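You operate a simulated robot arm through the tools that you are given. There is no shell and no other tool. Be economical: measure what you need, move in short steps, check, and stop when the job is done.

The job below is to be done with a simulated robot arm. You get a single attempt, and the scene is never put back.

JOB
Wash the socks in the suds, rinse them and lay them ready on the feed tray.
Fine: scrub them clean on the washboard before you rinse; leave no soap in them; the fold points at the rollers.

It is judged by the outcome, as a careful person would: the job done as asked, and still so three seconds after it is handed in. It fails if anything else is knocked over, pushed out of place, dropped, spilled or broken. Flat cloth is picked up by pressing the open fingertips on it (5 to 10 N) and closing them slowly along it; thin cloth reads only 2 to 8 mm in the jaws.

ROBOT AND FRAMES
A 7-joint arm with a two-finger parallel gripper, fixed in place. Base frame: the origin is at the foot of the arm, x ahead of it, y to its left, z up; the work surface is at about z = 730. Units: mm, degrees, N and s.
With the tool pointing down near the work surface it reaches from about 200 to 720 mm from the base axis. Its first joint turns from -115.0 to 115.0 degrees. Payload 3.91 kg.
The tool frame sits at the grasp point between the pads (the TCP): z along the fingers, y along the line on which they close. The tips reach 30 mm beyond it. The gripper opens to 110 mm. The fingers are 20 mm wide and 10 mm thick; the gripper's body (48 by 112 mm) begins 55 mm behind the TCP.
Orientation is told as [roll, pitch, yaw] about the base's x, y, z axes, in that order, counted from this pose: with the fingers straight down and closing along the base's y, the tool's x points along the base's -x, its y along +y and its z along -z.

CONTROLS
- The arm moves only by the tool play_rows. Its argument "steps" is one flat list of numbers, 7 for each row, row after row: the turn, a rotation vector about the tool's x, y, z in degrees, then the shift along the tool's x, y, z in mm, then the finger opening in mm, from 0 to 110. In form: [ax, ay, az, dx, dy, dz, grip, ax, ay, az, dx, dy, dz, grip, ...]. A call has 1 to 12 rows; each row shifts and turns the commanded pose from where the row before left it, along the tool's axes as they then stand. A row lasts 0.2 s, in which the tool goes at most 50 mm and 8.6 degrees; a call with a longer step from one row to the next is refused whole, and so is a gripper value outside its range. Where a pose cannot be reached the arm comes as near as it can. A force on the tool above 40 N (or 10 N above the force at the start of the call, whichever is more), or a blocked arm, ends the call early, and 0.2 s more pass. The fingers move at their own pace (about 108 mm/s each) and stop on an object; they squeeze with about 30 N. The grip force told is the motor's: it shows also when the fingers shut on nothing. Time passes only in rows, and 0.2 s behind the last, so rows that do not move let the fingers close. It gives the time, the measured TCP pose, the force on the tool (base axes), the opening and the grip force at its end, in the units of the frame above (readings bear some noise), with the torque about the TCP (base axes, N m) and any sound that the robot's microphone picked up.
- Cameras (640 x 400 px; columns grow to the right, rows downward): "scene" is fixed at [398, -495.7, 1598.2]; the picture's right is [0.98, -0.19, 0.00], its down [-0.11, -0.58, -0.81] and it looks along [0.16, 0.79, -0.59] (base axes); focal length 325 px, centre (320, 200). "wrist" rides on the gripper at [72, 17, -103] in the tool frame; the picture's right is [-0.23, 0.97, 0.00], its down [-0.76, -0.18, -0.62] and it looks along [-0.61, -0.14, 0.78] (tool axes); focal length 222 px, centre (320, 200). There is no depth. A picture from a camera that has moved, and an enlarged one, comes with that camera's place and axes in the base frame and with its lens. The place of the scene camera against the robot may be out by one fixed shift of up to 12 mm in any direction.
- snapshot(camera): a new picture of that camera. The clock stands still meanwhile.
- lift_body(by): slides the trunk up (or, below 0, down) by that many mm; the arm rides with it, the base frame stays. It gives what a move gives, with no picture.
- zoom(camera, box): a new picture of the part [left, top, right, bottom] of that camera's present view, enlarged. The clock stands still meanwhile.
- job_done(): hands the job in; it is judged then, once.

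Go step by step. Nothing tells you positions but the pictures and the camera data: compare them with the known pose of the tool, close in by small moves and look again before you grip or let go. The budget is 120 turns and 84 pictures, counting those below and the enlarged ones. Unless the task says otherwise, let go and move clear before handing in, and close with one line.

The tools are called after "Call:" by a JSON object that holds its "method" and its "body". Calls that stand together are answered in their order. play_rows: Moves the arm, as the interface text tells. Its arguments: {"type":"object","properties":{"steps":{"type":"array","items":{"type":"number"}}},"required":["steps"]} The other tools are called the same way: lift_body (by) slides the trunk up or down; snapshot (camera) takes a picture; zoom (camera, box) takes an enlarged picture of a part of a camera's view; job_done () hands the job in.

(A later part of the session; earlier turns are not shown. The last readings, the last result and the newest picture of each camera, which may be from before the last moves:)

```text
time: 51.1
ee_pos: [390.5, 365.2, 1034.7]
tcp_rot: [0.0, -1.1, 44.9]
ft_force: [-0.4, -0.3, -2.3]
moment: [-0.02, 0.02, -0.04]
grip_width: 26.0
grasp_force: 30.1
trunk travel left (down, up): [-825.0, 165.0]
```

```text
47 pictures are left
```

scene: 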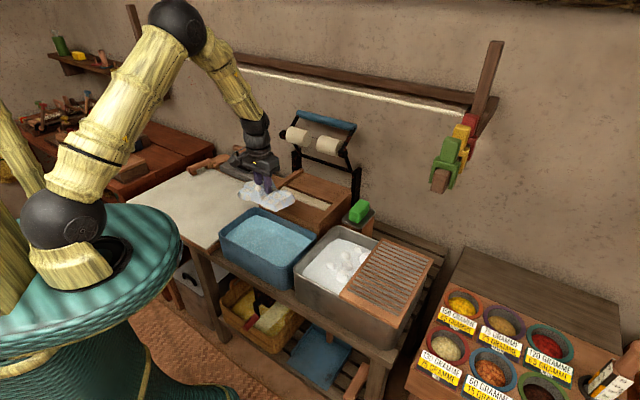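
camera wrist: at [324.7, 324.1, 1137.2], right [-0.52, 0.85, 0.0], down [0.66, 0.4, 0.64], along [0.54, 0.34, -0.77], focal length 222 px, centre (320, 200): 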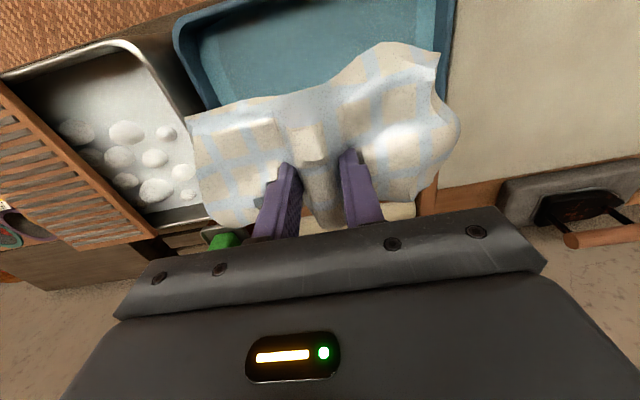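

Centred over the rinse basin. Lowering to just above the water, then looking.

Call:
{"method": "play_rows", "body": {"steps": [0, 0, 0, 0, 0, 40, 0, 0, 0, 0, 0, 0, 45, 0, 0, 0, 0, 0, 0, 45, 0, 0, 0, 0, 0, 0, 0, 0]}}

Call:
{"method": "snapshot", "body": {"camera": "wrist"}}

Call:
{"method": "zoom", "body": {"camera": "scene", "box": [190, 150, 350, 290]}}

```text
time: 52.1
ee_pos: [389.2, 369.6, 904.7]
tcp_rot: [0.0, -1.0, 44.9]
ft_force: [0.1, 1.0, -2.8]
moment: [0.02, 0.0, -0.03]
grip_width: 25.7
grasp_force: 29.9
trunk travel left (down, up): [-825.0, 165.0]
```

```text
46 pictures are left
camera wrist: at [323.1, 328.1, 1008.5], right [-0.53, 0.85, 0.0], down [0.66, 0.4, 0.64], along [0.54, 0.34, -0.77], focal length 222 px, centre (320, 200)
```

wrist: 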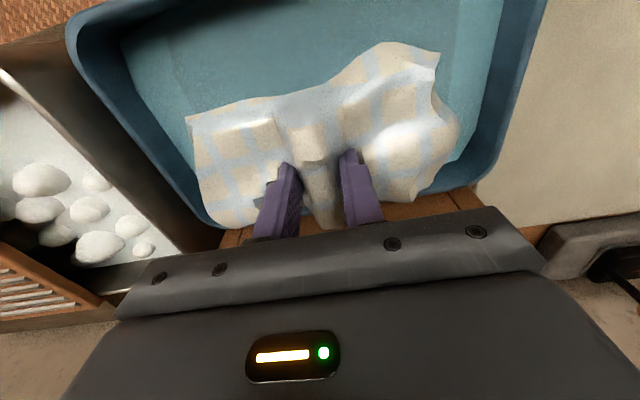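

```text
2.86 times, centred on (270, 220) of scene
camera zoom: at [398.0, -495.7, 1598.2], right [0.98, -0.19, 0.0], down [-0.11, -0.58, -0.81], along [0.16, 0.79, -0.59], focal length 929 px, centre (463, 143)
```

zoom: 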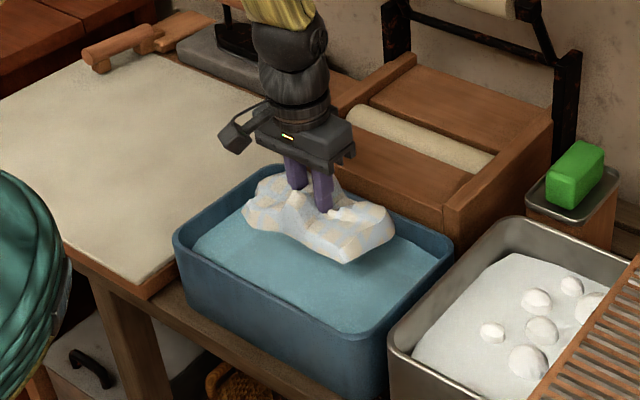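

The cloth sits towards the back wall; I'll shift 28 mm towards the robot and then submerge.

Call:
{"method": "play_rows", "body": {"steps": [0, 0, 0, 28, 0, 0, 0, 0, 0, 0, 0, 0, 30, 0, 0, 0, 0, 0, 0, 25, 0, 0, 0, 0, 0, 0, 20, 0, 0, 0, 0, 0, 0, 0, 0]}}

Call:
{"method": "snapshot", "body": {"camera": "wrist"}}

Call:
{"method": "zoom", "body": {"camera": "scene", "box": [190, 150, 350, 290]}}

```text
time: 53.3
ee_pos: [368.9, 349.3, 827.2]
tcp_rot: [-0.1, -1.0, 44.9]
ft_force: [0.4, 0.5, -2.3]
moment: [0.0, 0.04, 0.03]
grip_width: 25.7
grasp_force: 30.2
trunk travel left (down, up): [-825.0, 165.0]
```

```text
44 pictures are left
camera wrist: at [305.1, 307.7, 930.7], right [-0.53, 0.85, 0.0], down [0.66, 0.4, 0.64], along [0.54, 0.34, -0.77], focal length 222 px, centre (320, 200)
```

wrist: 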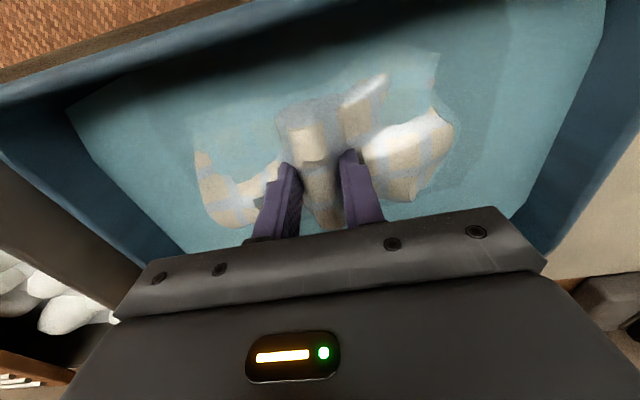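

```text
2.86 times, centred on (270, 220) of scene
camera zoom: at [398.0, -495.7, 1598.2], right [0.98, -0.19, 0.0], down [-0.11, -0.58, -0.81], along [0.16, 0.79, -0.59], focal length 929 px, centre (463, 143)
```

zoom: 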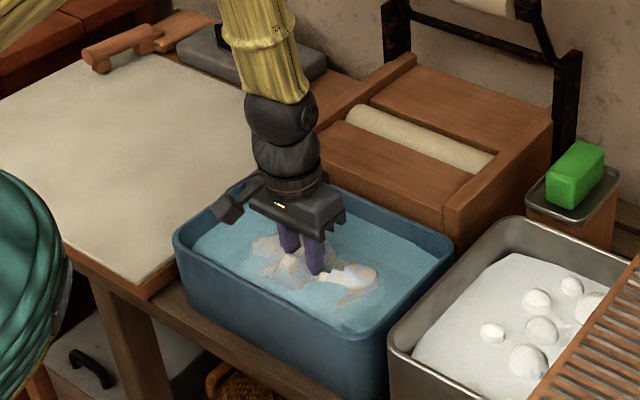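

Centred and half under water. Deeper now, and swish gently to rinse.

Call:
{"method": "play_rows", "body": {"steps": [0, 0, 0, 0, 0, 15, 0, 0, 0, 0, 0, 0, 14, 0, 0, 0, 0, 0, 15, 0, 0, 0, 0, 0, 0, 15, 0, 0, 0, 0, 0, 0, -15, 0, 0, 0, 0, 0, 0, -15, 0, 0, 0, 0, 0, 0, -15, 0, 0, 0, 0, 0, 0, -15, 0, 0, 0, 0, 0, 0, 15, 0, 0, 0, 0, 0, 0, 15, 0, 0, 0, 0, 0, 10, 0, 0, 0, 0, 0, 0, -10, 0, 0, 0]}}

Call:
{"method": "play_rows", "body": {"steps": [0, 0, 0, 0, 15, 0, 0, 0, 0, 0, 0, 15, 0, 0, 0, 0, 0, 0, -15, 0, 0, 0, 0, 0, 0, -15, 0, 0, 0, 0, 0, 0, -15, 0, 0, 0, 0, 0, 0, -15, 0, 0, 0, 0, 0, 0, 15, 0, 0, 0, 0, 0, 0, 15, 0, 0, 0, 0, 0, 0, 0, -20, 0, 0, 0, 0, 0, 0, -15, 0, 0, 0, 0, 0, 0, 15, 0, 0, 0, 0, 0, 0, 20, 0]}}

Call:
{"method": "play_rows", "body": {"steps": [0, 0, 0, 0, 15, 0, 0, 0, 0, 0, 0, 15, 0, 0, 0, 0, 0, 0, -15, 0, 0, 0, 0, 0, 0, -15, 0, 0, 0, 0, 0, 0, -15, 0, 0, 0, 0, 0, 0, -15, 0, 0, 0, 0, 0, 0, 15, 0, 0, 0, 0, 0, 0, 15, 0, 0, 0, 0, 0, 0, 0, -20, 0, 0, 0, 0, 0, 0, -15, 0, 0, 0, 0, 0, 0, 15, 0, 0, 0, 0, 0, 0, 20, 0]}}

Call:
{"method": "play_rows", "body": {"steps": [0, 0, 0, 0, 0, -25, 0, 0, 0, 0, 0, 0, -35, 0, 0, 0, 0, 0, 0, -30, 0, 0, 0, 0, 0, 0, -30, 0, 0, 0, 0, 0, 0, 0, 0]}}

Call:
{"method": "zoom", "body": {"camera": "wrist", "box": [170, 30, 480, 240]}}

Call:
{"method": "zoom", "body": {"camera": "scene", "box": [190, 150, 350, 290]}}

```text
time: 55.9
ee_pos: [375.5, 347.7, 797.9]
tcp_rot: [0.1, -1.0, 44.9]
ft_force: [-0.2, -0.8, -2.1]
moment: [0.0, 0.01, -0.01]
grip_width: 25.7
grasp_force: 29.9
trunk travel left (down, up): [-825.0, 165.0]
```

```text
time: 58.5
ee_pos: [374.9, 348.2, 796.3]
tcp_rot: [-0.1, -1.1, 44.8]
ft_force: [-0.3, 0.6, -2.1]
moment: [-0.05, 0.0, 0.0]
grip_width: 26.0
grasp_force: 29.9
trunk travel left (down, up): [-825.0, 165.0]
```

```text
time: 61.1
ee_pos: [373.9, 347.0, 800.5]
tcp_rot: [0.0, -1.1, 45.0]
ft_force: [-0.2, -0.4, -1.9]
moment: [0.01, 0.0, 0.0]
grip_width: 25.7
grasp_force: 29.9
trunk travel left (down, up): [-825.0, 165.0]
```

```text
time: 62.3
ee_pos: [372.1, 344.4, 922.5]
tcp_rot: [0.0, -1.0, 45.0]
ft_force: [0.3, 0.7, -2.2]
moment: [0.04, 0.0, 0.0]
grip_width: 25.9
grasp_force: 29.6
trunk travel left (down, up): [-825.0, 165.0]
```

```text
1.90 times, centred on (325, 135) of wrist
camera zoom: at [307.8, 303.0, 1025.8], right [-0.53, 0.85, 0.0], down [0.66, 0.4, 0.64], along [0.54, 0.34, -0.77], focal length 423 px, centre (310, 324)
```

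zoom: 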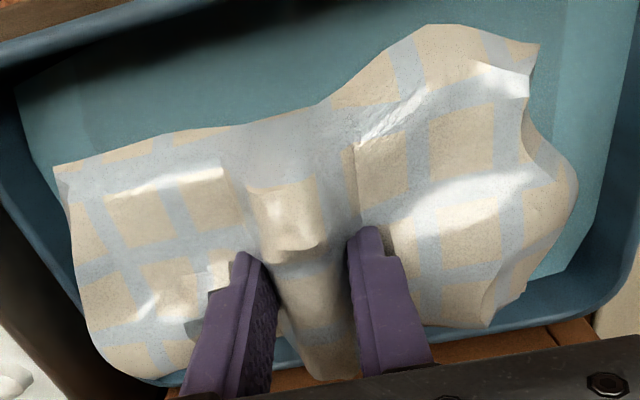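

```text
2.86 times, centred on (270, 220) of scene
camera zoom: at [398.0, -495.7, 1598.2], right [0.98, -0.19, 0.0], down [-0.11, -0.58, -0.81], along [0.16, 0.79, -0.59], focal length 929 px, centre (463, 143)
```

zoom: 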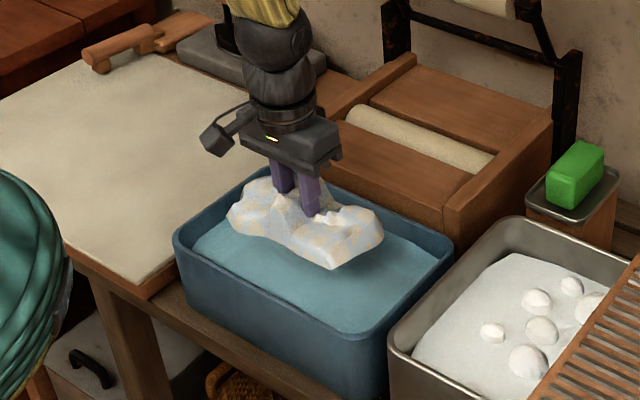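

The cloth may still carry some soap (white areas might just be wet shine). I'll rinse again with several dunks and compare.

Call:
{"method": "play_rows", "body": {"steps": [0, 0, 0, 0, 0, 40, 0, 0, 0, 0, 0, 0, 40, 0, 0, 0, 0, 0, 0, 30, 0, 0, 0, 0, 0, 0, 18, 0, 0, 0, 0, 0, 18, 0, 0, 0, 0, 0, 0, -18, 0, 0, 0, 0, 0, 0, -18, 0, 0, 0, 0, 0, 0, 18, 0, 0, 0, 0, 0, 0, 18, 0, 0, 0, 0, 0, 0, -18, 0, 0, 0, 0, 0, 0, 0, 0, 0]}}

Call:
{"method": "play_rows", "body": {"steps": [0, 0, 0, 0, 0, -30, 0, 0, 0, 0, 0, 0, -40, 0, 0, 0, 0, 0, 0, 40, 0, 0, 0, 0, 0, 0, 30, 0, 0, 0, 0, 0, 18, 0, 0, 0, 0, 0, 0, -18, 0, 0, 0, 0, 0, 0, -18, 0, 0, 0, 0, 0, 0, 18, 0, 0, 0, 0, 0, 0, 0, -30, 0, 0, 0, 0, 0, 0, -40, 0, 0, 0, 0, 0, 0, 40, 0, 0, 0, 0, 0, 0, 30, 0]}}

Call:
{"method": "play_rows", "body": {"steps": [0, 0, 0, 0, 18, 0, 0, 0, 0, 0, 0, 18, 0, 0, 0, 0, 0, 0, -18, 0, 0, 0, 0, 0, 0, -18, 0, 0, 0, 0, 0, 0, -18, 0, 0, 0, 0, 0, 0, -18, 0, 0, 0, 0, 0, 0, 18, 0, 0, 0, 0, 0, 0, 18, 0, 0, 0, 0, 0, 0, 0, -40, 0, 0, 0, 0, 0, 0, -40, 0, 0, 0, 0, 0, 0, -40, 0, 0, 0, 0, 0, 0, 0, 0]}}

Call:
{"method": "play_rows", "body": {"steps": [0, 0, 0, 0, 0, 0, 0, 0, 0, 0, 0, 0, 0, 0, 0, 0, 0, 0, 0, 0, 0, 0, 0, 0, 0, 0, 0, 0, 0, 0, 0, 0, 0, 0, 0, 0, 0, 0, 0, 0, 0, 0, 0, 0, 0, 0, 0, 0, 0]}}

Call:
{"method": "zoom", "body": {"camera": "wrist", "box": [170, 30, 480, 240]}}

Call:
{"method": "zoom", "body": {"camera": "scene", "box": [190, 150, 350, 290]}}

```text
time: 64.7
ee_pos: [374.4, 347.3, 792.0]
tcp_rot: [0.1, -1.0, 44.8]
ft_force: [0.2, 0.0, -2.7]
moment: [0.0, 0.04, -0.03]
grip_width: 26.0
grasp_force: 30.3
trunk travel left (down, up): [-825.0, 165.0]
```

```text
time: 67.3
ee_pos: [373.9, 347.8, 791.1]
tcp_rot: [-0.1, -1.0, 45.0]
ft_force: [0.2, 1.2, -3.2]
moment: [-0.02, 0.0, -0.03]
grip_width: 25.9
grasp_force: 29.7
trunk travel left (down, up): [-825.0, 165.0]
```

```text
time: 69.9
ee_pos: [375.9, 347.8, 909.5]
tcp_rot: [0.0, -0.8, 44.9]
ft_force: [-0.3, 0.8, -2.2]
moment: [-0.04, 0.01, -0.02]
grip_width: 25.6
grasp_force: 29.9
trunk travel left (down, up): [-825.0, 165.0]
```

```text
time: 71.5
ee_pos: [375.6, 347.8, 910.2]
tcp_rot: [0.1, -1.0, 44.9]
ft_force: [-0.3, 0.3, -1.8]
moment: [0.0, 0.0, 0.0]
grip_width: 25.8
grasp_force: 30.3
trunk travel left (down, up): [-825.0, 165.0]
```

```text
1.90 times, centred on (325, 135) of wrist
camera zoom: at [310.5, 306.9, 1013.3], right [-0.53, 0.85, 0.0], down [0.66, 0.4, 0.64], along [0.54, 0.34, -0.77], focal length 423 px, centre (310, 324)
```

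zoom: 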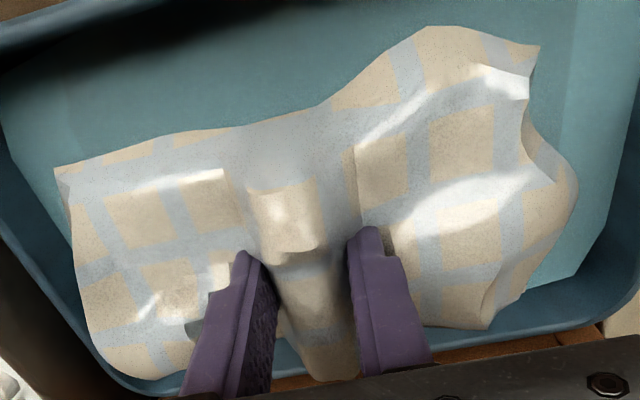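

```text
2.86 times, centred on (270, 220) of scene
camera zoom: at [398.0, -495.7, 1598.2], right [0.98, -0.19, 0.0], down [-0.11, -0.58, -0.81], along [0.16, 0.79, -0.59], focal length 929 px, centre (463, 143)
```

zoom: 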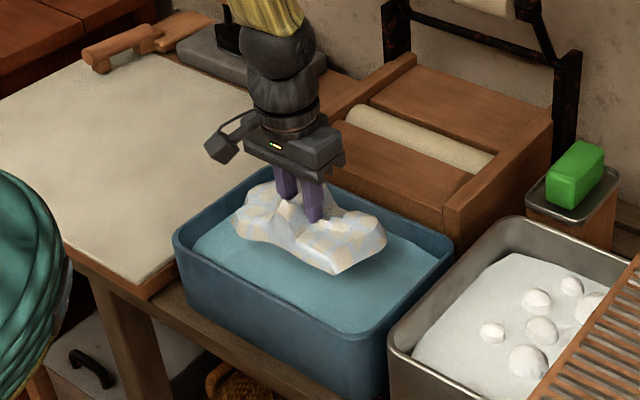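

The foam specks seen after the first rinse are gone, only smooth wet sheen stays. One more rinse to be safe.

Call:
{"method": "play_rows", "body": {"steps": [0, 0, 0, 0, 0, 40, 0, 0, 0, 0, 0, 0, 40, 0, 0, 0, 0, 0, 0, 35, 0, 0, 0, 0, 0, 18, 0, 0, 0, 0, 0, 0, -18, 0, 0, 0, 0, 0, 0, -18, 0, 0, 0, 0, 0, 0, 18, 0, 0, 0, 0, 0, 0, 18, 0, 0, 0, 0, 0, 0, -18, 0, 0, 0, 0, 0, 0, -18, 0, 0, 0, 0, 0, 0, 18, 0, 0, 0, 0, 0, 0, 0, 0, 0]}}

Call:
{"method": "play_rows", "body": {"steps": [0, 0, 0, 0, 0, -30, 0, 0, 0, 0, 0, 0, -40, 0, 0, 0, 0, 0, 0, 40, 0, 0, 0, 0, 0, 0, 30, 0, 0, 0, 0, 0, 18, 0, 0, 0, 0, 0, 0, -18, 0, 0, 0, 0, 0, 0, -18, 0, 0, 0, 0, 0, 0, 18, 0, 0, 0, 0, 0, 0, 0, -30, 0, 0, 0, 0, 0, 0, -40, 0, 0, 0, 0, 0, 0, 40, 0, 0, 0, 0, 0, 0, 30, 0]}}

Call:
{"method": "play_rows", "body": {"steps": [0, 0, 0, 0, 18, 0, 0, 0, 0, 0, 0, -18, 0, 0, 0, 0, 0, 0, -18, 0, 0, 0, 0, 0, 0, 18, 0, 0, 0, 0, 0, 0, 0, -40, 0, 0, 0, 0, 0, 0, -40, 0, 0, 0, 0, 0, 0, -40, 0, 0, 0, 0, 0, 0, 0, 0, 0, 0, 0, 0, 0, 0, 0, 0, 0, 0, 0, 0, 0, 0, 0, 0, 0, 0, 0, 0, 0, 0, 0, 0, 0, 0, 0, 0]}}

Call:
{"method": "zoom", "body": {"camera": "wrist", "box": [170, 30, 480, 240]}}

```text
time: 74.1
ee_pos: [371.4, 347.8, 796.4]
tcp_rot: [0.1, -0.9, 44.9]
ft_force: [-0.8, -0.3, -2.4]
moment: [0.0, 0.01, 0.01]
grip_width: 25.7
grasp_force: 30.0
trunk travel left (down, up): [-825.0, 165.0]
```

```text
time: 76.7
ee_pos: [372.1, 348.9, 798.1]
tcp_rot: [-0.1, -1.1, 44.9]
ft_force: [0.0, -0.6, -0.9]
moment: [0.03, -0.01, -0.01]
grip_width: 25.7
grasp_force: 30.0
trunk travel left (down, up): [-825.0, 165.0]
```

```text
time: 79.3
ee_pos: [371.7, 350.1, 917.2]
tcp_rot: [0.0, -1.1, 45.0]
ft_force: [0.9, -0.6, -1.9]
moment: [0.02, -0.02, 0.01]
grip_width: 25.6
grasp_force: 30.5
trunk travel left (down, up): [-825.0, 165.0]
```

```text
1.90 times, centred on (325, 135) of wrist
camera zoom: at [306.7, 308.6, 1020.6], right [-0.53, 0.85, 0.0], down [0.66, 0.4, 0.64], along [0.54, 0.34, -0.77], focal length 423 px, centre (310, 324)
```

zoom: 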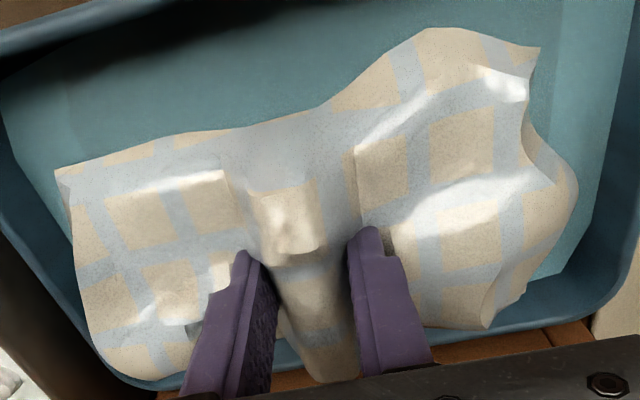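

It looks rinsed. The bundle keeps its shape in the hand, so before laying it I need to know which edge is its fold. I'll raise it above the basin and view it closely from the scene camera.

Call:
{"method": "play_rows", "body": {"steps": [0, 0, 0, 0, 0, -45, 0, 0, 0, 0, 0, 0, -45, 0, 0, 0, 0, 0, 0, -45, 0, 0, 0, 0, 0, 0, -45, 0, 0, 0, 0, 0, 0, -45, 0, 0, 0, 0, 0, 0, -45, 0, 0, 0, 0, 0, 0, -45, 0, 0, 0, 0, 0, 0, 0, 0]}}

Call:
{"method": "snapshot", "body": {"camera": "scene"}}

```text
time: 81.1
ee_pos: [369.1, 342.8, 1230.3]
tcp_rot: [0.0, -1.0, 44.9]
ft_force: [0.5, 0.5, -2.0]
moment: [-0.04, 0.03, -0.03]
grip_width: 25.6
grasp_force: 30.1
trunk travel left (down, up): [-825.0, 165.0]
```

```text
37 pictures are left
```

scene: 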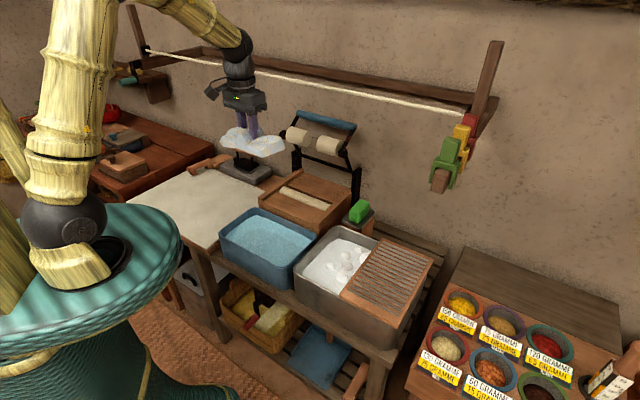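

Call:
{"method": "zoom", "body": {"camera": "scene", "box": [212, 112, 292, 172]}}

```text
6.67 times, centred on (252, 142) of scene
camera zoom: at [398.0, -495.7, 1598.2], right [0.98, -0.19, 0.0], down [-0.11, -0.58, -0.81], along [0.16, 0.79, -0.59], focal length 2168 px, centre (773, 587)
```

zoom: 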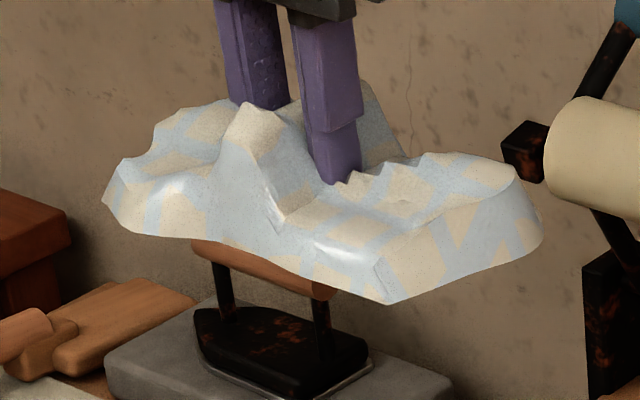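

The bundle is a heap with different ends: one (tool −y) looks smooth and rounded, the other jagged. I'll turn it to look at the rounded end face-on.

Call:
{"method": "play_rows", "body": {"steps": [0, 0, 8, 0, 0, 0, 0, 0, 0, 8, 0, 0, 0, 0, 0, 0, 8, 0, 0, 0, 0, 0, 0, 8, 0, 0, 0, 0, 0, 0, 8, 0, 0, 0, 0, 0, 0, 5, 0, 0, 0, 0, 0, 0, 0, 0, 0, 0, 0]}}

Call:
{"method": "zoom", "body": {"camera": "scene", "box": [212, 112, 292, 172]}}

```text
time: 82.7
ee_pos: [368.0, 342.8, 1230.9]
tcp_rot: [0.7, -0.7, -0.2]
ft_force: [-0.6, -0.1, -2.3]
moment: [0.01, -0.03, 0.01]
grip_width: 25.6
grasp_force: 30.7
trunk travel left (down, up): [-825.0, 165.0]
```

```text
6.67 times, centred on (252, 142) of scene
camera zoom: at [398.0, -495.7, 1598.2], right [0.98, -0.19, 0.0], down [-0.11, -0.58, -0.81], along [0.16, 0.79, -0.59], focal length 2168 px, centre (773, 587)
```

zoom: 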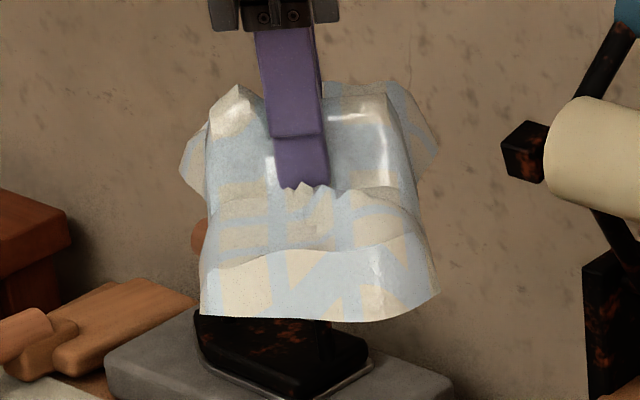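

That end is a straight, upright, even edge. Now the other end.

Call:
{"method": "play_rows", "body": {"steps": [0, 0, -8.5, 0, 0, 0, 0, 0, 0, -8.5, 0, 0, 0, 0, 0, 0, -8.5, 0, 0, 0, 0, 0, 0, -8.5, 0, 0, 0, 0, 0, 0, -8.5, 0, 0, 0, 0, 0, 0, -8.5, 0, 0, 0, 0, 0, 0, -8.5, 0, 0, 0, 0, 0, 0, -8.5, 0, 0, 0, 0, 0, 0, -8.5, 0, 0, 0, 0, 0, 0, -8.5, 0, 0, 0, 0, 0, 0, -8.5, 0, 0, 0, 0, 0, 0, -8.5, 0, 0, 0, 0]}}

Call:
{"method": "play_rows", "body": {"steps": [0, 0, -8.5, 0, 0, 0, 0, 0, 0, -8.5, 0, 0, 0, 0, 0, 0, -8.5, 0, 0, 0, 0, 0, 0, -7.5, 0, 0, 0, 0, 0, 0, -8, 0, 0, 0, 0, 0, 0, -8, 0, 0, 0, 0, 0, 0, -8, 0, 0, 0, 0, 0, 0, 0, 0, 0, 0, 0]}}

Call:
{"method": "zoom", "body": {"camera": "scene", "box": [212, 112, 292, 172]}}

```text
time: 85.3
ee_pos: [369.0, 342.9, 1231.7]
tcp_rot: [-0.9, -0.5, 102.0]
ft_force: [-0.1, 0.0, -2.4]
moment: [0.01, 0.03, -0.01]
grip_width: 25.8
grasp_force: 29.4
trunk travel left (down, up): [-825.0, 165.0]
```

```text
time: 87.1
ee_pos: [367.6, 343.1, 1232.7]
tcp_rot: [-0.9, 0.4, 159.1]
ft_force: [0.2, 0.0, -2.1]
moment: [0.03, -0.02, -0.01]
grip_width: 25.8
grasp_force: 30.4
trunk travel left (down, up): [-825.0, 165.0]
```

```text
6.67 times, centred on (252, 142) of scene
camera zoom: at [398.0, -495.7, 1598.2], right [0.98, -0.19, 0.0], down [-0.11, -0.58, -0.81], along [0.16, 0.79, -0.59], focal length 2168 px, centre (773, 587)
```

zoom: 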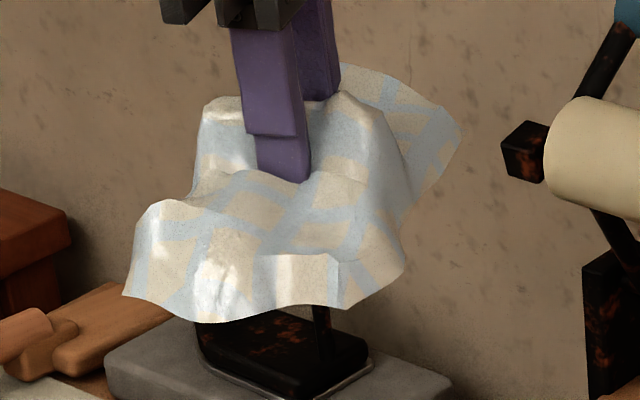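

The other end is wavy and open-looking, so I take the straight, smooth end (tool −y) as the fold; it faces the rollers at yaw 135. I set that yaw and take a close look at the tray.

Call:
{"method": "play_rows", "body": {"steps": [0, 0, 8, 0, 0, 0, 0, 0, 0, 8, 0, 0, 0, 0, 0, 0, 8, 0, 0, 0, 0, 0, 0, 0, 0, 0, 0, 0]}}

Call:
{"method": "zoom", "body": {"camera": "scene", "box": [250, 160, 365, 240]}}

Call:
{"method": "snapshot", "body": {"camera": "wrist"}}

```text
time: 88.1
ee_pos: [369.5, 342.8, 1232.2]
tcp_rot: [-0.9, 0.0, 134.8]
ft_force: [0.7, 0.0, -2.8]
moment: [-0.02, -0.02, 0.01]
grip_width: 25.8
grasp_force: 30.4
trunk travel left (down, up): [-825.0, 165.0]
```

```text
5.00 times, centred on (308, 200) of scene
camera zoom: at [398.0, -495.7, 1598.2], right [0.98, -0.19, 0.0], down [-0.11, -0.58, -0.81], along [0.16, 0.79, -0.59], focal length 1626 px, centre (382, 200)
```

zoom: 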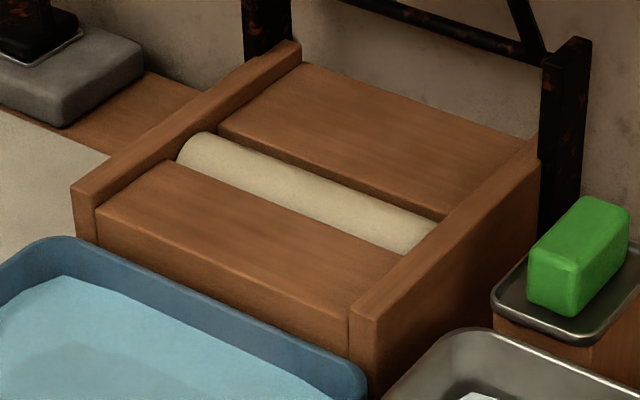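

```text
32 pictures are left
camera wrist: at [406.4, 277.3, 1335.6], right [-0.85, -0.52, -0.02], down [-0.42, 0.66, 0.63], along [-0.32, 0.54, -0.78], focal length 222 px, centre (320, 200)
```

wrist: 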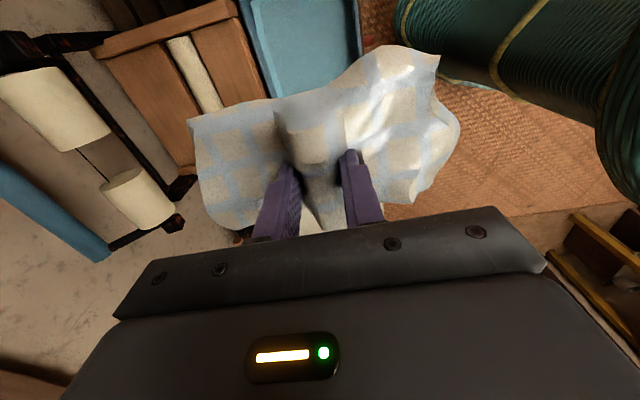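

The wrist view gives the tray well: rail tops at z ≈ 887, feed board only about 80 mm deep and 220 mm wide between its rails. The bundle is about 150 × 100, so its long side must lie along the rollers; the fold is then likely a long side or the pleat. I'll inspect both long sides.

Call:
{"method": "play_rows", "body": {"steps": [0, 0, 8, 0, 0, 0, 0, 0, 0, 8, 0, 0, 0, 0, 0, 0, 8, 0, 0, 0, 0, 0, 0, 8, 0, 0, 0, 0, 0, 0, 8, 0, 0, 0, 0, 0, 0, 5, 0, 0, 0, 0, 0, 0, 0, 0, 0, 0, 0]}}

Call:
{"method": "zoom", "body": {"camera": "scene", "box": [212, 112, 292, 172]}}

Call:
{"method": "play_rows", "body": {"steps": [0, 0, 8.5, 0, 0, 0, 0, 0, 0, 8.5, 0, 0, 0, 0, 0, 0, 8.5, 0, 0, 0, 0, 0, 0, 8.5, 0, 0, 0, 0, 0, 0, 8.5, 0, 0, 0, 0, 0, 0, 8.5, 0, 0, 0, 0, 0, 0, 8.5, 0, 0, 0, 0, 0, 0, 8.5, 0, 0, 0, 0, 0, 0, 8.5, 0, 0, 0, 0, 0, 0, 8.5, 0, 0, 0, 0, 0, 0, 8.5, 0, 0, 0, 0, 0, 0, 8.5, 0, 0, 0, 0]}}

Call:
{"method": "play_rows", "body": {"steps": [0, 0, 8.5, 0, 0, 0, 0, 0, 0, 8.5, 0, 0, 0, 0, 0, 0, 8.5, 0, 0, 0, 0, 0, 0, 8.5, 0, 0, 0, 0, 0, 0, 8.5, 0, 0, 0, 0, 0, 0, 8.5, 0, 0, 0, 0, 0, 0, 8.5, 0, 0, 0, 0, 0, 0, 0, 0, 0, 0, 0]}}

Call:
{"method": "zoom", "body": {"camera": "scene", "box": [212, 112, 292, 172]}}

```text
time: 89.7
ee_pos: [369.3, 342.6, 1231.3]
tcp_rot: [-0.7, -0.7, 89.8]
ft_force: [-0.4, 0.6, -1.1]
moment: [0.01, -0.02, -0.02]
grip_width: 26.0
grasp_force: 29.9
trunk travel left (down, up): [-825.0, 165.0]
```

```text
6.67 times, centred on (252, 142) of scene
camera zoom: at [398.0, -495.7, 1598.2], right [0.98, -0.19, 0.0], down [-0.11, -0.58, -0.81], along [0.16, 0.79, -0.59], focal length 2168 px, centre (773, 587)
```

zoom: 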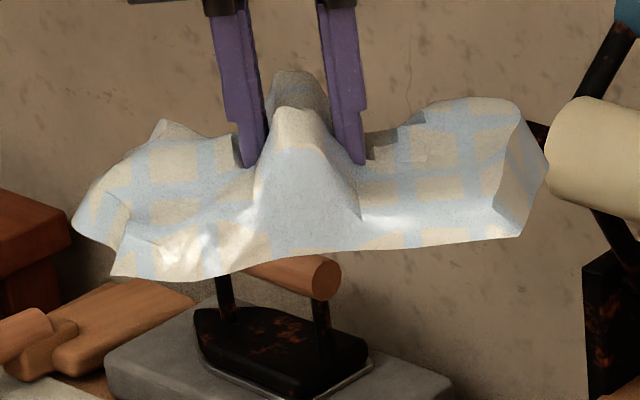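

```text
time: 92.3
ee_pos: [367.4, 342.9, 1231.5]
tcp_rot: [0.7, -0.5, -12.1]
ft_force: [-0.2, -0.1, -1.9]
moment: [0.0, 0.01, -0.02]
grip_width: 25.8
grasp_force: 30.0
trunk travel left (down, up): [-825.0, 165.0]
```

```text
time: 94.1
ee_pos: [368.9, 341.5, 1232.1]
tcp_rot: [1.0, 0.4, -71.7]
ft_force: [0.1, 1.5, -2.6]
moment: [0.0, 0.0, 0.0]
grip_width: 25.6
grasp_force: 30.4
trunk travel left (down, up): [-825.0, 165.0]
```

```text
6.67 times, centred on (252, 142) of scene
camera zoom: at [398.0, -495.7, 1598.2], right [0.98, -0.19, 0.0], down [-0.11, -0.58, -0.81], along [0.16, 0.79, -0.59], focal length 2168 px, centre (773, 587)
```

zoom: 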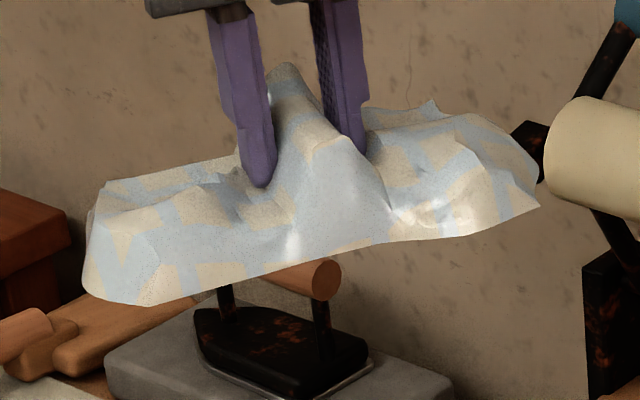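

Both long sides look alike; the one distinct fold is the standing pleat across the middle that I'm holding. Long side along the rollers, pleat running toward the rollers (yaw 45) both fits the tray and points the fold at them. I'll turn to yaw 45 and check one odd jagged patch.

Call:
{"method": "play_rows", "body": {"steps": [0, 0, -8.5, 0, 0, 0, 0, 0, 0, -8.5, 0, 0, 0, 0, 0, 0, -8.5, 0, 0, 0, 0, 0, 0, -8.5, 0, 0, 0, 0, 0, 0, -8.5, 0, 0, 0, 0, 0, 0, -8.5, 0, 0, 0, 0, 0, 0, -8.5, 0, 0, 0, 0, 0, 0, -8.5, 0, 0, 0, 0, 0, 0, -8.5, 0, 0, 0, 0, 0, 0, -8.5, 0, 0, 0, 0, 0, 0, -8.5, 0, 0, 0, 0, 0, 0, -8.5, 0, 0, 0, 0]}}

Call:
{"method": "play_rows", "body": {"steps": [0, 0, -8, 0, 0, 0, 0, 0, 0, -6.5, 0, 0, 0, 0, 0, 0, 0, 0, 0, 0, 0]}}

Call:
{"method": "zoom", "body": {"camera": "scene", "box": [248, 125, 280, 150]}}

Call:
{"method": "snapshot", "body": {"camera": "wrist"}}

```text
time: 96.7
ee_pos: [368.8, 342.7, 1232.0]
tcp_rot: [0.2, -1.1, 30.5]
ft_force: [-0.3, -0.7, -3.0]
moment: [0.03, -0.01, 0.03]
grip_width: 25.6
grasp_force: 30.2
trunk travel left (down, up): [-825.0, 165.0]
```

```text
time: 97.5
ee_pos: [368.8, 342.3, 1230.7]
tcp_rot: [0.0, -0.9, 45.0]
ft_force: [0.2, 0.3, -1.9]
moment: [0.02, 0.0, 0.01]
grip_width: 25.6
grasp_force: 29.7
trunk travel left (down, up): [-825.0, 165.0]
```

```text
16.00 times, centred on (264, 138) of scene
camera zoom: at [398.0, -495.7, 1598.2], right [0.98, -0.19, 0.0], down [-0.11, -0.58, -0.81], along [0.16, 0.79, -0.59], focal length 5203 px, centre (1216, 1200)
```

zoom: 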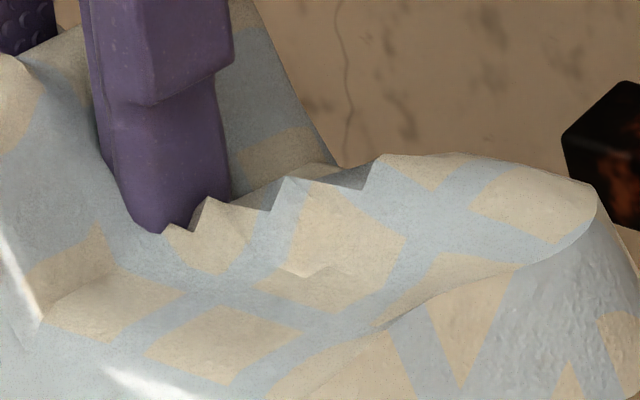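

```text
28 pictures are left
camera wrist: at [303.8, 301.2, 1334.5], right [-0.53, 0.85, 0.0], down [0.66, 0.41, 0.64], along [0.54, 0.34, -0.77], focal length 222 px, centre (320, 200)
```

wrist: 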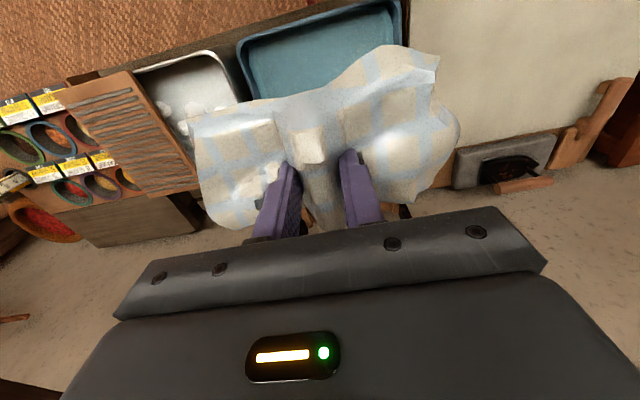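

The jagged bit is just a small hollow in the cloth. As a precaution against soap I'll rinse once more right here, then lay the bundle.

Call:
{"method": "play_rows", "body": {"steps": [0, 0, 0, 0, 0, 48, 0, 0, 0, 0, 0, 0, 48, 0, 0, 0, 0, 0, 0, 48, 0, 0, 0, 0, 0, 0, 48, 0, 0, 0, 0, 0, 0, 48, 0, 0, 0, 0, -2, 0, 48, 0, 0, 0, 0, -2, 0, 40, 0, 0, 0, 0, 0, 0, 30, 0, 0, 0, 0, 0, 0, 25, 0, 0, 0, 0, 0, 0, 25, 0, 0, 0, 0, 0, 0, 22, 0, 0, 0, 0, 0, 0, 0, 0]}}

Call:
{"method": "play_rows", "body": {"steps": [0, 0, 0, 0, 18, 0, 0, 0, 0, 0, 0, -18, 0, 0, 0, 0, 0, 0, -18, 0, 0, 0, 0, 0, 0, 18, 0, 0, 0, 0, 0, 0, 18, 0, 0, 0, 0, 0, 0, -18, 0, 0, 0, 0, 0, 0, -18, 0, 0, 0, 0, 0, 0, 18, 0, 0, 0, 0, 0, 8, 0, 0, 0, 0, 0, 0, -16, 0, 0, 0, 0, 0, 0, 8, 0, 0, 0, 0, 0, 0, 0, 0, 0, 0]}}

Call:
{"method": "play_rows", "body": {"steps": [0, 0, 0, 0, 18, 0, 0, 0, 0, 0, 0, -18, 0, 0, 0, 0, 0, 0, -18, 0, 0, 0, 0, 0, 0, 18, 0, 0, 0, 0, 0, 0, 18, 0, 0, 0, 0, 0, 0, -18, 0, 0, 0, 0, 0, 0, -18, 0, 0, 0, 0, 0, 0, 18, 0, 0, 0, 0, 0, 0, 0, -30, 0, 0, 0, 0, 0, 0, -40, 0, 0, 0, 0, 0, 0, -40, 0, 0, 0, 0, 0, 0, 0, 0]}}

Call:
{"method": "play_rows", "body": {"steps": [0, 0, 0, 0, 0, 0, 0, 0, 0, 0, 0, 0, 0, 0, 0, 0, 0, 0, 0, 0, 0, 0, 0, 0, 0, 0, 0, 0, 0, 0, 0, 0, 0, 0, 0, 0, 0, 0, 0, 0, 0, -40, 0, 0, 0, 0, 0, 0, -40, 0, 0, 0, 0, 0, 0, -40, 0, 0, 0, 0, 0, 0, 0, 0]}}

Call:
{"method": "zoom", "body": {"camera": "scene", "box": [210, 130, 310, 230]}}

```text
time: 100.1
ee_pos: [376.7, 349.4, 799.0]
tcp_rot: [0.0, -1.0, 44.9]
ft_force: [1.1, 0.6, -1.3]
moment: [0.02, -0.02, 0.01]
grip_width: 25.9
grasp_force: 29.8
trunk travel left (down, up): [-825.0, 165.0]
```

```text
time: 102.7
ee_pos: [375.7, 348.9, 799.5]
tcp_rot: [-0.1, -1.0, 44.9]
ft_force: [-0.8, -0.7, -2.1]
moment: [0.04, -0.02, -0.03]
grip_width: 25.6
grasp_force: 30.1
trunk travel left (down, up): [-825.0, 165.0]
```

```text
time: 105.3
ee_pos: [375.3, 347.3, 909.7]
tcp_rot: [0.0, -0.8, 44.9]
ft_force: [-0.1, -0.4, -2.3]
moment: [0.0, 0.04, -0.03]
grip_width: 25.7
grasp_force: 30.3
trunk travel left (down, up): [-825.0, 165.0]
```

```text
refused: steps must hold 7 numbers for each row
```

```text
4.00 times, centred on (260, 180) of scene
camera zoom: at [398.0, -495.7, 1598.2], right [0.98, -0.19, 0.0], down [-0.11, -0.58, -0.81], along [0.16, 0.79, -0.59], focal length 1301 px, centre (560, 280)
```

zoom: 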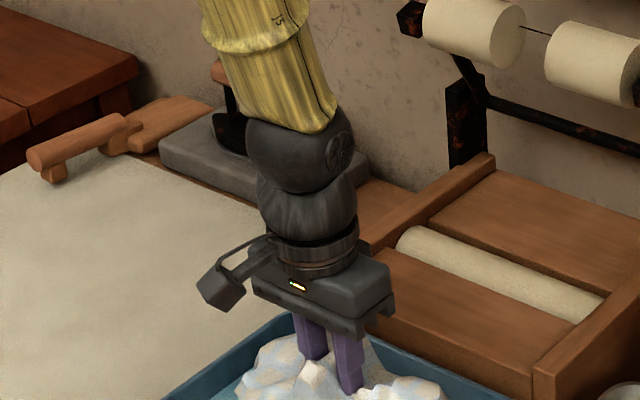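

Drip a moment, raise, then move over the feed board at about (478, 451).

Call:
{"method": "play_rows", "body": {"steps": [0, 0, 0, 0, 0, 0, 0, 0, 0, 0, 0, 0, 0, 0, 0, 0, 0, 0, 0, 0, 0, 0, 0, 0, 0, 0, 0, 0, 0, 0, 0, 0, 0, 0, 0, 0, 0, 0, 0, 0, 0, 0, 0, 0, 0, 0, 0, -40, 0, 0, 0, 0, 0, 0, -40, 0, 0, 0, 0, 0, 0, -40, 0]}}

Call:
{"method": "play_rows", "body": {"steps": [0, 0, 0, -30, 0, 0, 0, 0, 0, 0, -30, 0, 0, 0, 0, 0, 0, -30, 0, 0, 0, 0, 0, 0, -30, 0, 0, 0, 0, 0, 0, -26, 0.7, 0, 0, 0, 0, 0, 0, 0, 0, 0]}}

Call:
{"method": "zoom", "body": {"camera": "scene", "box": [240, 110, 368, 240]}}

Call:
{"method": "snapshot", "body": {"camera": "wrist"}}

```text
time: 107.3
ee_pos: [375.2, 346.4, 1030.7]
tcp_rot: [-0.1, -1.0, 44.9]
ft_force: [0.2, -1.0, -2.9]
moment: [0.01, 0.0, 0.0]
grip_width: 25.6
grasp_force: 29.9
trunk travel left (down, up): [-825.0, 165.0]
```

```text
time: 108.7
ee_pos: [474.9, 449.3, 1032.5]
tcp_rot: [0.1, -1.0, 44.8]
ft_force: [-0.2, -0.4, -2.4]
moment: [0.01, -0.02, -0.03]
grip_width: 25.7
grasp_force: 29.5
trunk travel left (down, up): [-825.0, 165.0]
```

```text
3.08 times, centred on (304, 175) of scene
camera zoom: at [398.0, -495.7, 1598.2], right [0.98, -0.19, 0.0], down [-0.11, -0.58, -0.81], along [0.16, 0.79, -0.59], focal length 1001 px, centre (369, 277)
```

zoom: 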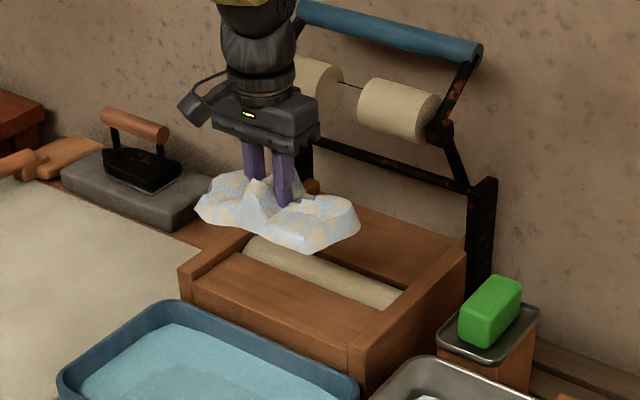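

```text
25 pictures are left
camera wrist: at [409.9, 408.9, 1135.6], right [-0.53, 0.85, 0.0], down [0.66, 0.4, 0.64], along [0.54, 0.34, -0.77], focal length 222 px, centre (320, 200)
```

wrist: 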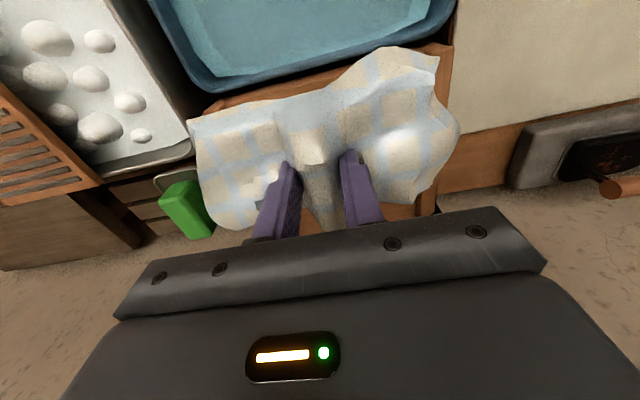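

Nearly right; I nudge 7 mm towards the rollers and 3 mm right, and come down close above the board.

Call:
{"method": "play_rows", "body": {"steps": [0, 0, 0, -7, -3, 30, 0, 0, 0, 0, 0, 0, 35, 0, 0, 0, 0, 0, 0, 10, 0, 0, 0, 0, 0, 0, 0, 0]}}

Call:
{"method": "zoom", "body": {"camera": "scene", "box": [250, 150, 350, 240]}}

Call:
{"method": "snapshot", "body": {"camera": "wrist"}}

```text
time: 109.7
ee_pos: [489.0, 457.0, 959.3]
tcp_rot: [0.0, -0.9, 44.9]
ft_force: [-0.2, -0.9, -2.2]
moment: [-0.01, 0.0, -0.01]
grip_width: 25.7
grasp_force: 30.7
trunk travel left (down, up): [-825.0, 165.0]
```

```text
4.44 times, centred on (300, 195) of scene
camera zoom: at [398.0, -495.7, 1598.2], right [0.98, -0.19, 0.0], down [-0.11, -0.58, -0.81], along [0.16, 0.79, -0.59], focal length 1445 px, centre (409, 222)
```

zoom: 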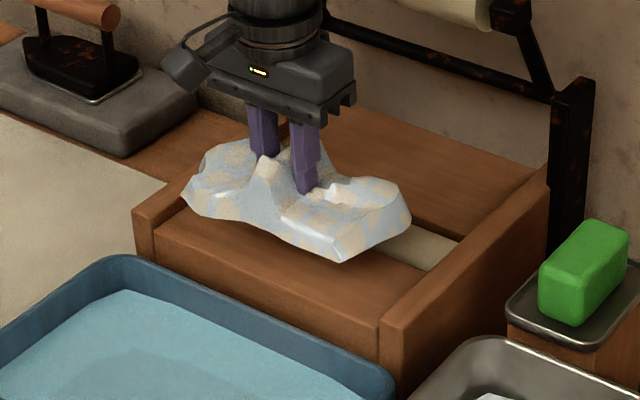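

```text
23 pictures are left
camera wrist: at [422.7, 416.0, 1062.0], right [-0.53, 0.85, 0.0], down [0.66, 0.4, 0.64], along [0.54, 0.34, -0.77], focal length 222 px, centre (320, 200)
```

wrist: 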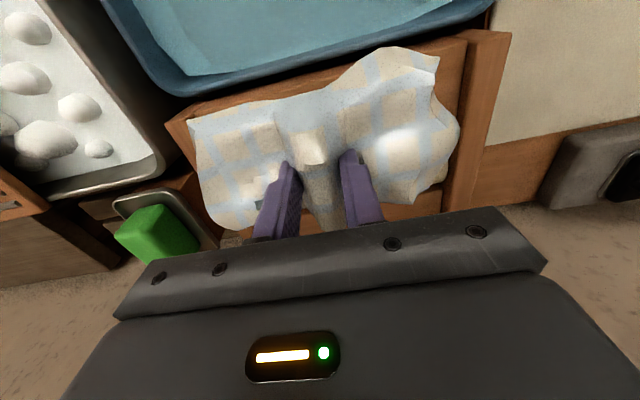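

Well positioned between the rails. I'll ease 5 mm toward the front and lower to gentle contact.

Call:
{"method": "play_rows", "body": {"steps": [0, 0, 0, 5, 0, 10, 0, 0, 0, 0, 0, 0, 8, 0, 0, 0, 0, 0, 0, 4, 0, 0, 0, 0, 0, 0, 0, 0]}}

Call:
{"method": "play_rows", "body": {"steps": [0, 0, 0, 0, 0, 3, 0, 0, 0, 0, 0, 0, 3, 0, 0, 0, 0, 0, 0, 0, 0]}}

Call:
{"method": "zoom", "body": {"camera": "scene", "box": [250, 150, 350, 240]}}

```text
time: 110.7
ee_pos: [483.1, 451.8, 935.2]
tcp_rot: [0.1, -1.0, 44.9]
ft_force: [-0.5, -0.5, -1.5]
moment: [0.0, -0.01, 0.0]
grip_width: 25.6
grasp_force: 29.9
trunk travel left (down, up): [-825.0, 165.0]
```

```text
time: 111.5
ee_pos: [481.9, 452.4, 932.1]
tcp_rot: [-0.1, -1.0, 44.9]
ft_force: [0.6, -0.6, -2.1]
moment: [0.04, -0.04, 0.0]
grip_width: 25.9
grasp_force: 29.8
trunk travel left (down, up): [-825.0, 165.0]
```

```text
4.44 times, centred on (300, 195) of scene
camera zoom: at [398.0, -495.7, 1598.2], right [0.98, -0.19, 0.0], down [-0.11, -0.58, -0.81], along [0.16, 0.79, -0.59], focal length 1445 px, centre (409, 222)
```

zoom: 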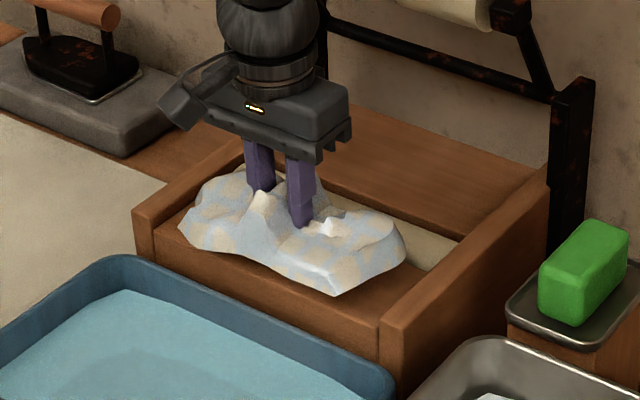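

Almost down. Shift 4 mm right and lower until contact.

Call:
{"method": "play_rows", "body": {"steps": [0, 0, 0, 0, -4, 3, 0, 0, 0, 0, 0, 0, 3, 0, 0, 0, 0, 0, 0, 0, 0]}}

Call:
{"method": "play_rows", "body": {"steps": [0, 0, 0, 0, 0, 3, 0, 0, 0, 0, 0, 0, 0, 0]}}

Call:
{"method": "play_rows", "body": {"steps": [0, 0, 0, 0, 0, 3, 0, 0, 0, 0, 0, 0, 0, 0]}}

```text
time: 112.3
ee_pos: [485.2, 449.2, 923.9]
tcp_rot: [0.0, -0.9, 44.9]
ft_force: [-0.4, 0.6, -1.4]
moment: [0.02, 0.0, 0.0]
grip_width: 25.9
grasp_force: 29.5
trunk travel left (down, up): [-825.0, 165.0]
```

```text
time: 112.9
ee_pos: [485.0, 449.6, 922.6]
tcp_rot: [0.0, -1.1, 44.8]
ft_force: [-1.6, 0.0, -3.4]
moment: [-0.03, 0.01, 0.01]
grip_width: 25.9
grasp_force: 30.0
trunk travel left (down, up): [-825.0, 165.0]
```

```text
time: 113.5
ee_pos: [485.9, 449.7, 920.4]
tcp_rot: [0.0, -1.0, 44.8]
ft_force: [0.7, -0.3, -3.5]
moment: [-0.02, -0.02, 0.03]
grip_width: 25.8
grasp_force: 29.7
trunk travel left (down, up): [-825.0, 165.0]
```

Call:
{"method": "play_rows", "body": {"steps": [0, 0, 0, 0, 0, 3, 0, 0, 0, 0, 0, 0, 2, 0, 0, 0, 0, 0, 0, 0, 0]}}

Call:
{"method": "play_rows", "body": {"steps": [0, 0, 0, 0, 0, 2, 0, 0, 0, 0, 0, 0, 0, 0]}}

Call:
{"method": "zoom", "body": {"camera": "scene", "box": [250, 150, 350, 240]}}

```text
time: 114.3
ee_pos: [485.7, 449.3, 913.2]
tcp_rot: [0.0, -1.0, 44.9]
ft_force: [0.0, -0.1, -1.8]
moment: [0.04, 0.01, 0.0]
grip_width: 25.9
grasp_force: 29.8
trunk travel left (down, up): [-825.0, 165.0]
```

```text
time: 114.9
ee_pos: [484.7, 449.8, 911.9]
tcp_rot: [0.0, -0.9, 44.9]
ft_force: [-0.4, 0.8, -2.4]
moment: [-0.02, 0.02, -0.02]
grip_width: 25.6
grasp_force: 30.0
trunk travel left (down, up): [-825.0, 165.0]
```

```text
4.44 times, centred on (300, 195) of scene
camera zoom: at [398.0, -495.7, 1598.2], right [0.98, -0.19, 0.0], down [-0.11, -0.58, -0.81], along [0.16, 0.79, -0.59], focal length 1445 px, centre (409, 222)
```

zoom: 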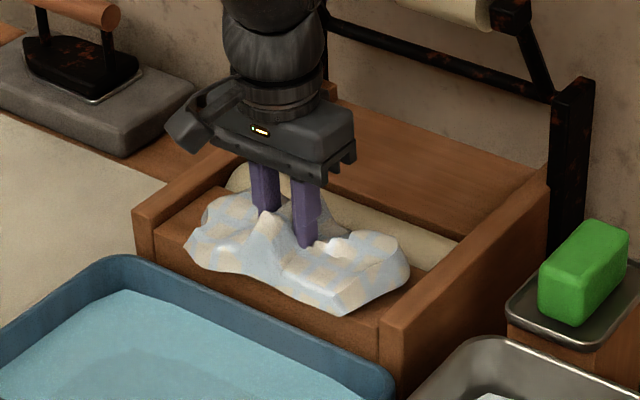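

Still no contact, so the board is a bit lower; I'll shift 8 mm back towards the roller and continue.

Call:
{"method": "play_rows", "body": {"steps": [0, 0, 0, -8, 0, 0, 0, 0, 0, 0, 0, 0, 3, 0, 0, 0, 0, 0, 0, 0, 0]}}

Call:
{"method": "play_rows", "body": {"steps": [0, 0, 0, 0, 0, 2, 0, 0, 0, 0, 0, 0, 2, 0, 0, 0, 0, 0, 0, 0, 0]}}

Call:
{"method": "play_rows", "body": {"steps": [0, 0, 0, 0, 0, 2, 0, 0, 0, 0, 0, 0, 2, 0, 0, 0, 0, 0, 0, 0, 0]}}

Call:
{"method": "zoom", "body": {"camera": "scene", "box": [250, 150, 350, 240]}}

```text
time: 115.7
ee_pos: [490.0, 453.9, 908.3]
tcp_rot: [0.0, -1.0, 44.9]
ft_force: [0.0, 0.3, -2.4]
moment: [0.01, 0.0, -0.03]
grip_width: 25.7
grasp_force: 29.6
trunk travel left (down, up): [-825.0, 165.0]
```

```text
time: 116.5
ee_pos: [489.8, 454.3, 904.2]
tcp_rot: [0.0, -0.9, 44.9]
ft_force: [-0.9, 1.0, -2.9]
moment: [0.04, 0.03, 0.02]
grip_width: 25.8
grasp_force: 29.5
trunk travel left (down, up): [-825.0, 165.0]
```

```text
time: 117.3
ee_pos: [490.5, 454.2, 902.9]
tcp_rot: [0.1, -1.1, 44.9]
ft_force: [-0.6, -0.1, 6.1]
moment: [-0.15, 0.35, 0.06]
grip_width: 26.0
grasp_force: 30.0
trunk travel left (down, up): [-825.0, 165.0]
```

```text
4.44 times, centred on (300, 195) of scene
camera zoom: at [398.0, -495.7, 1598.2], right [0.98, -0.19, 0.0], down [-0.11, -0.58, -0.81], along [0.16, 0.79, -0.59], focal length 1445 px, centre (409, 222)
```

zoom: 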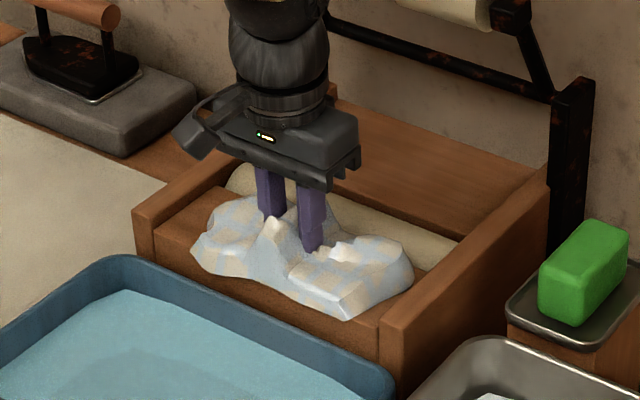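

Contact. The front hem is at the board's edge while room remains before the roller, so I lift 4 mm, shift 10 mm back, and set down again.

Call:
{"method": "play_rows", "body": {"steps": [0, 0, 0, 0, 0, -5, 0, 0, 0, 0, -10, 0, 0, 0, 0, 0, 0, 0, 0, 3, 0, 0, 0, 0, 0, 0, 1, 0, 0, 0, 0, 0, 0, 0, 0]}}

Call:
{"method": "zoom", "body": {"camera": "scene", "box": [250, 150, 350, 240]}}

Call:
{"method": "snapshot", "body": {"camera": "wrist"}}

```text
time: 118.5
ee_pos: [498.0, 463.5, 901.9]
tcp_rot: [0.0, -1.0, 44.8]
ft_force: [-0.3, -0.4, -1.2]
moment: [-0.01, -0.02, 0.0]
grip_width: 25.9
grasp_force: 30.1
trunk travel left (down, up): [-825.0, 165.0]
```

```text
4.44 times, centred on (300, 195) of scene
camera zoom: at [398.0, -495.7, 1598.2], right [0.98, -0.19, 0.0], down [-0.11, -0.58, -0.81], along [0.16, 0.79, -0.59], focal length 1445 px, centre (409, 222)
```

zoom: 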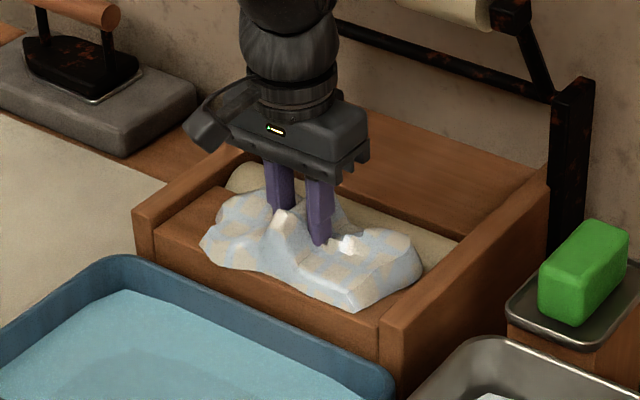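

```text
18 pictures are left
camera wrist: at [433.2, 421.7, 1005.4], right [-0.53, 0.85, 0.0], down [0.66, 0.4, 0.64], along [0.54, 0.34, -0.77], focal length 222 px, centre (320, 200)
```

wrist: 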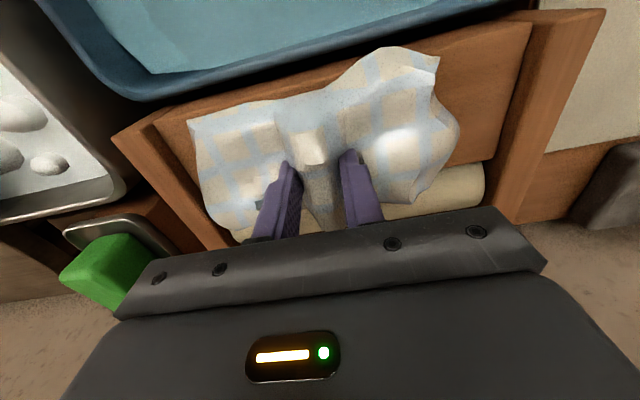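

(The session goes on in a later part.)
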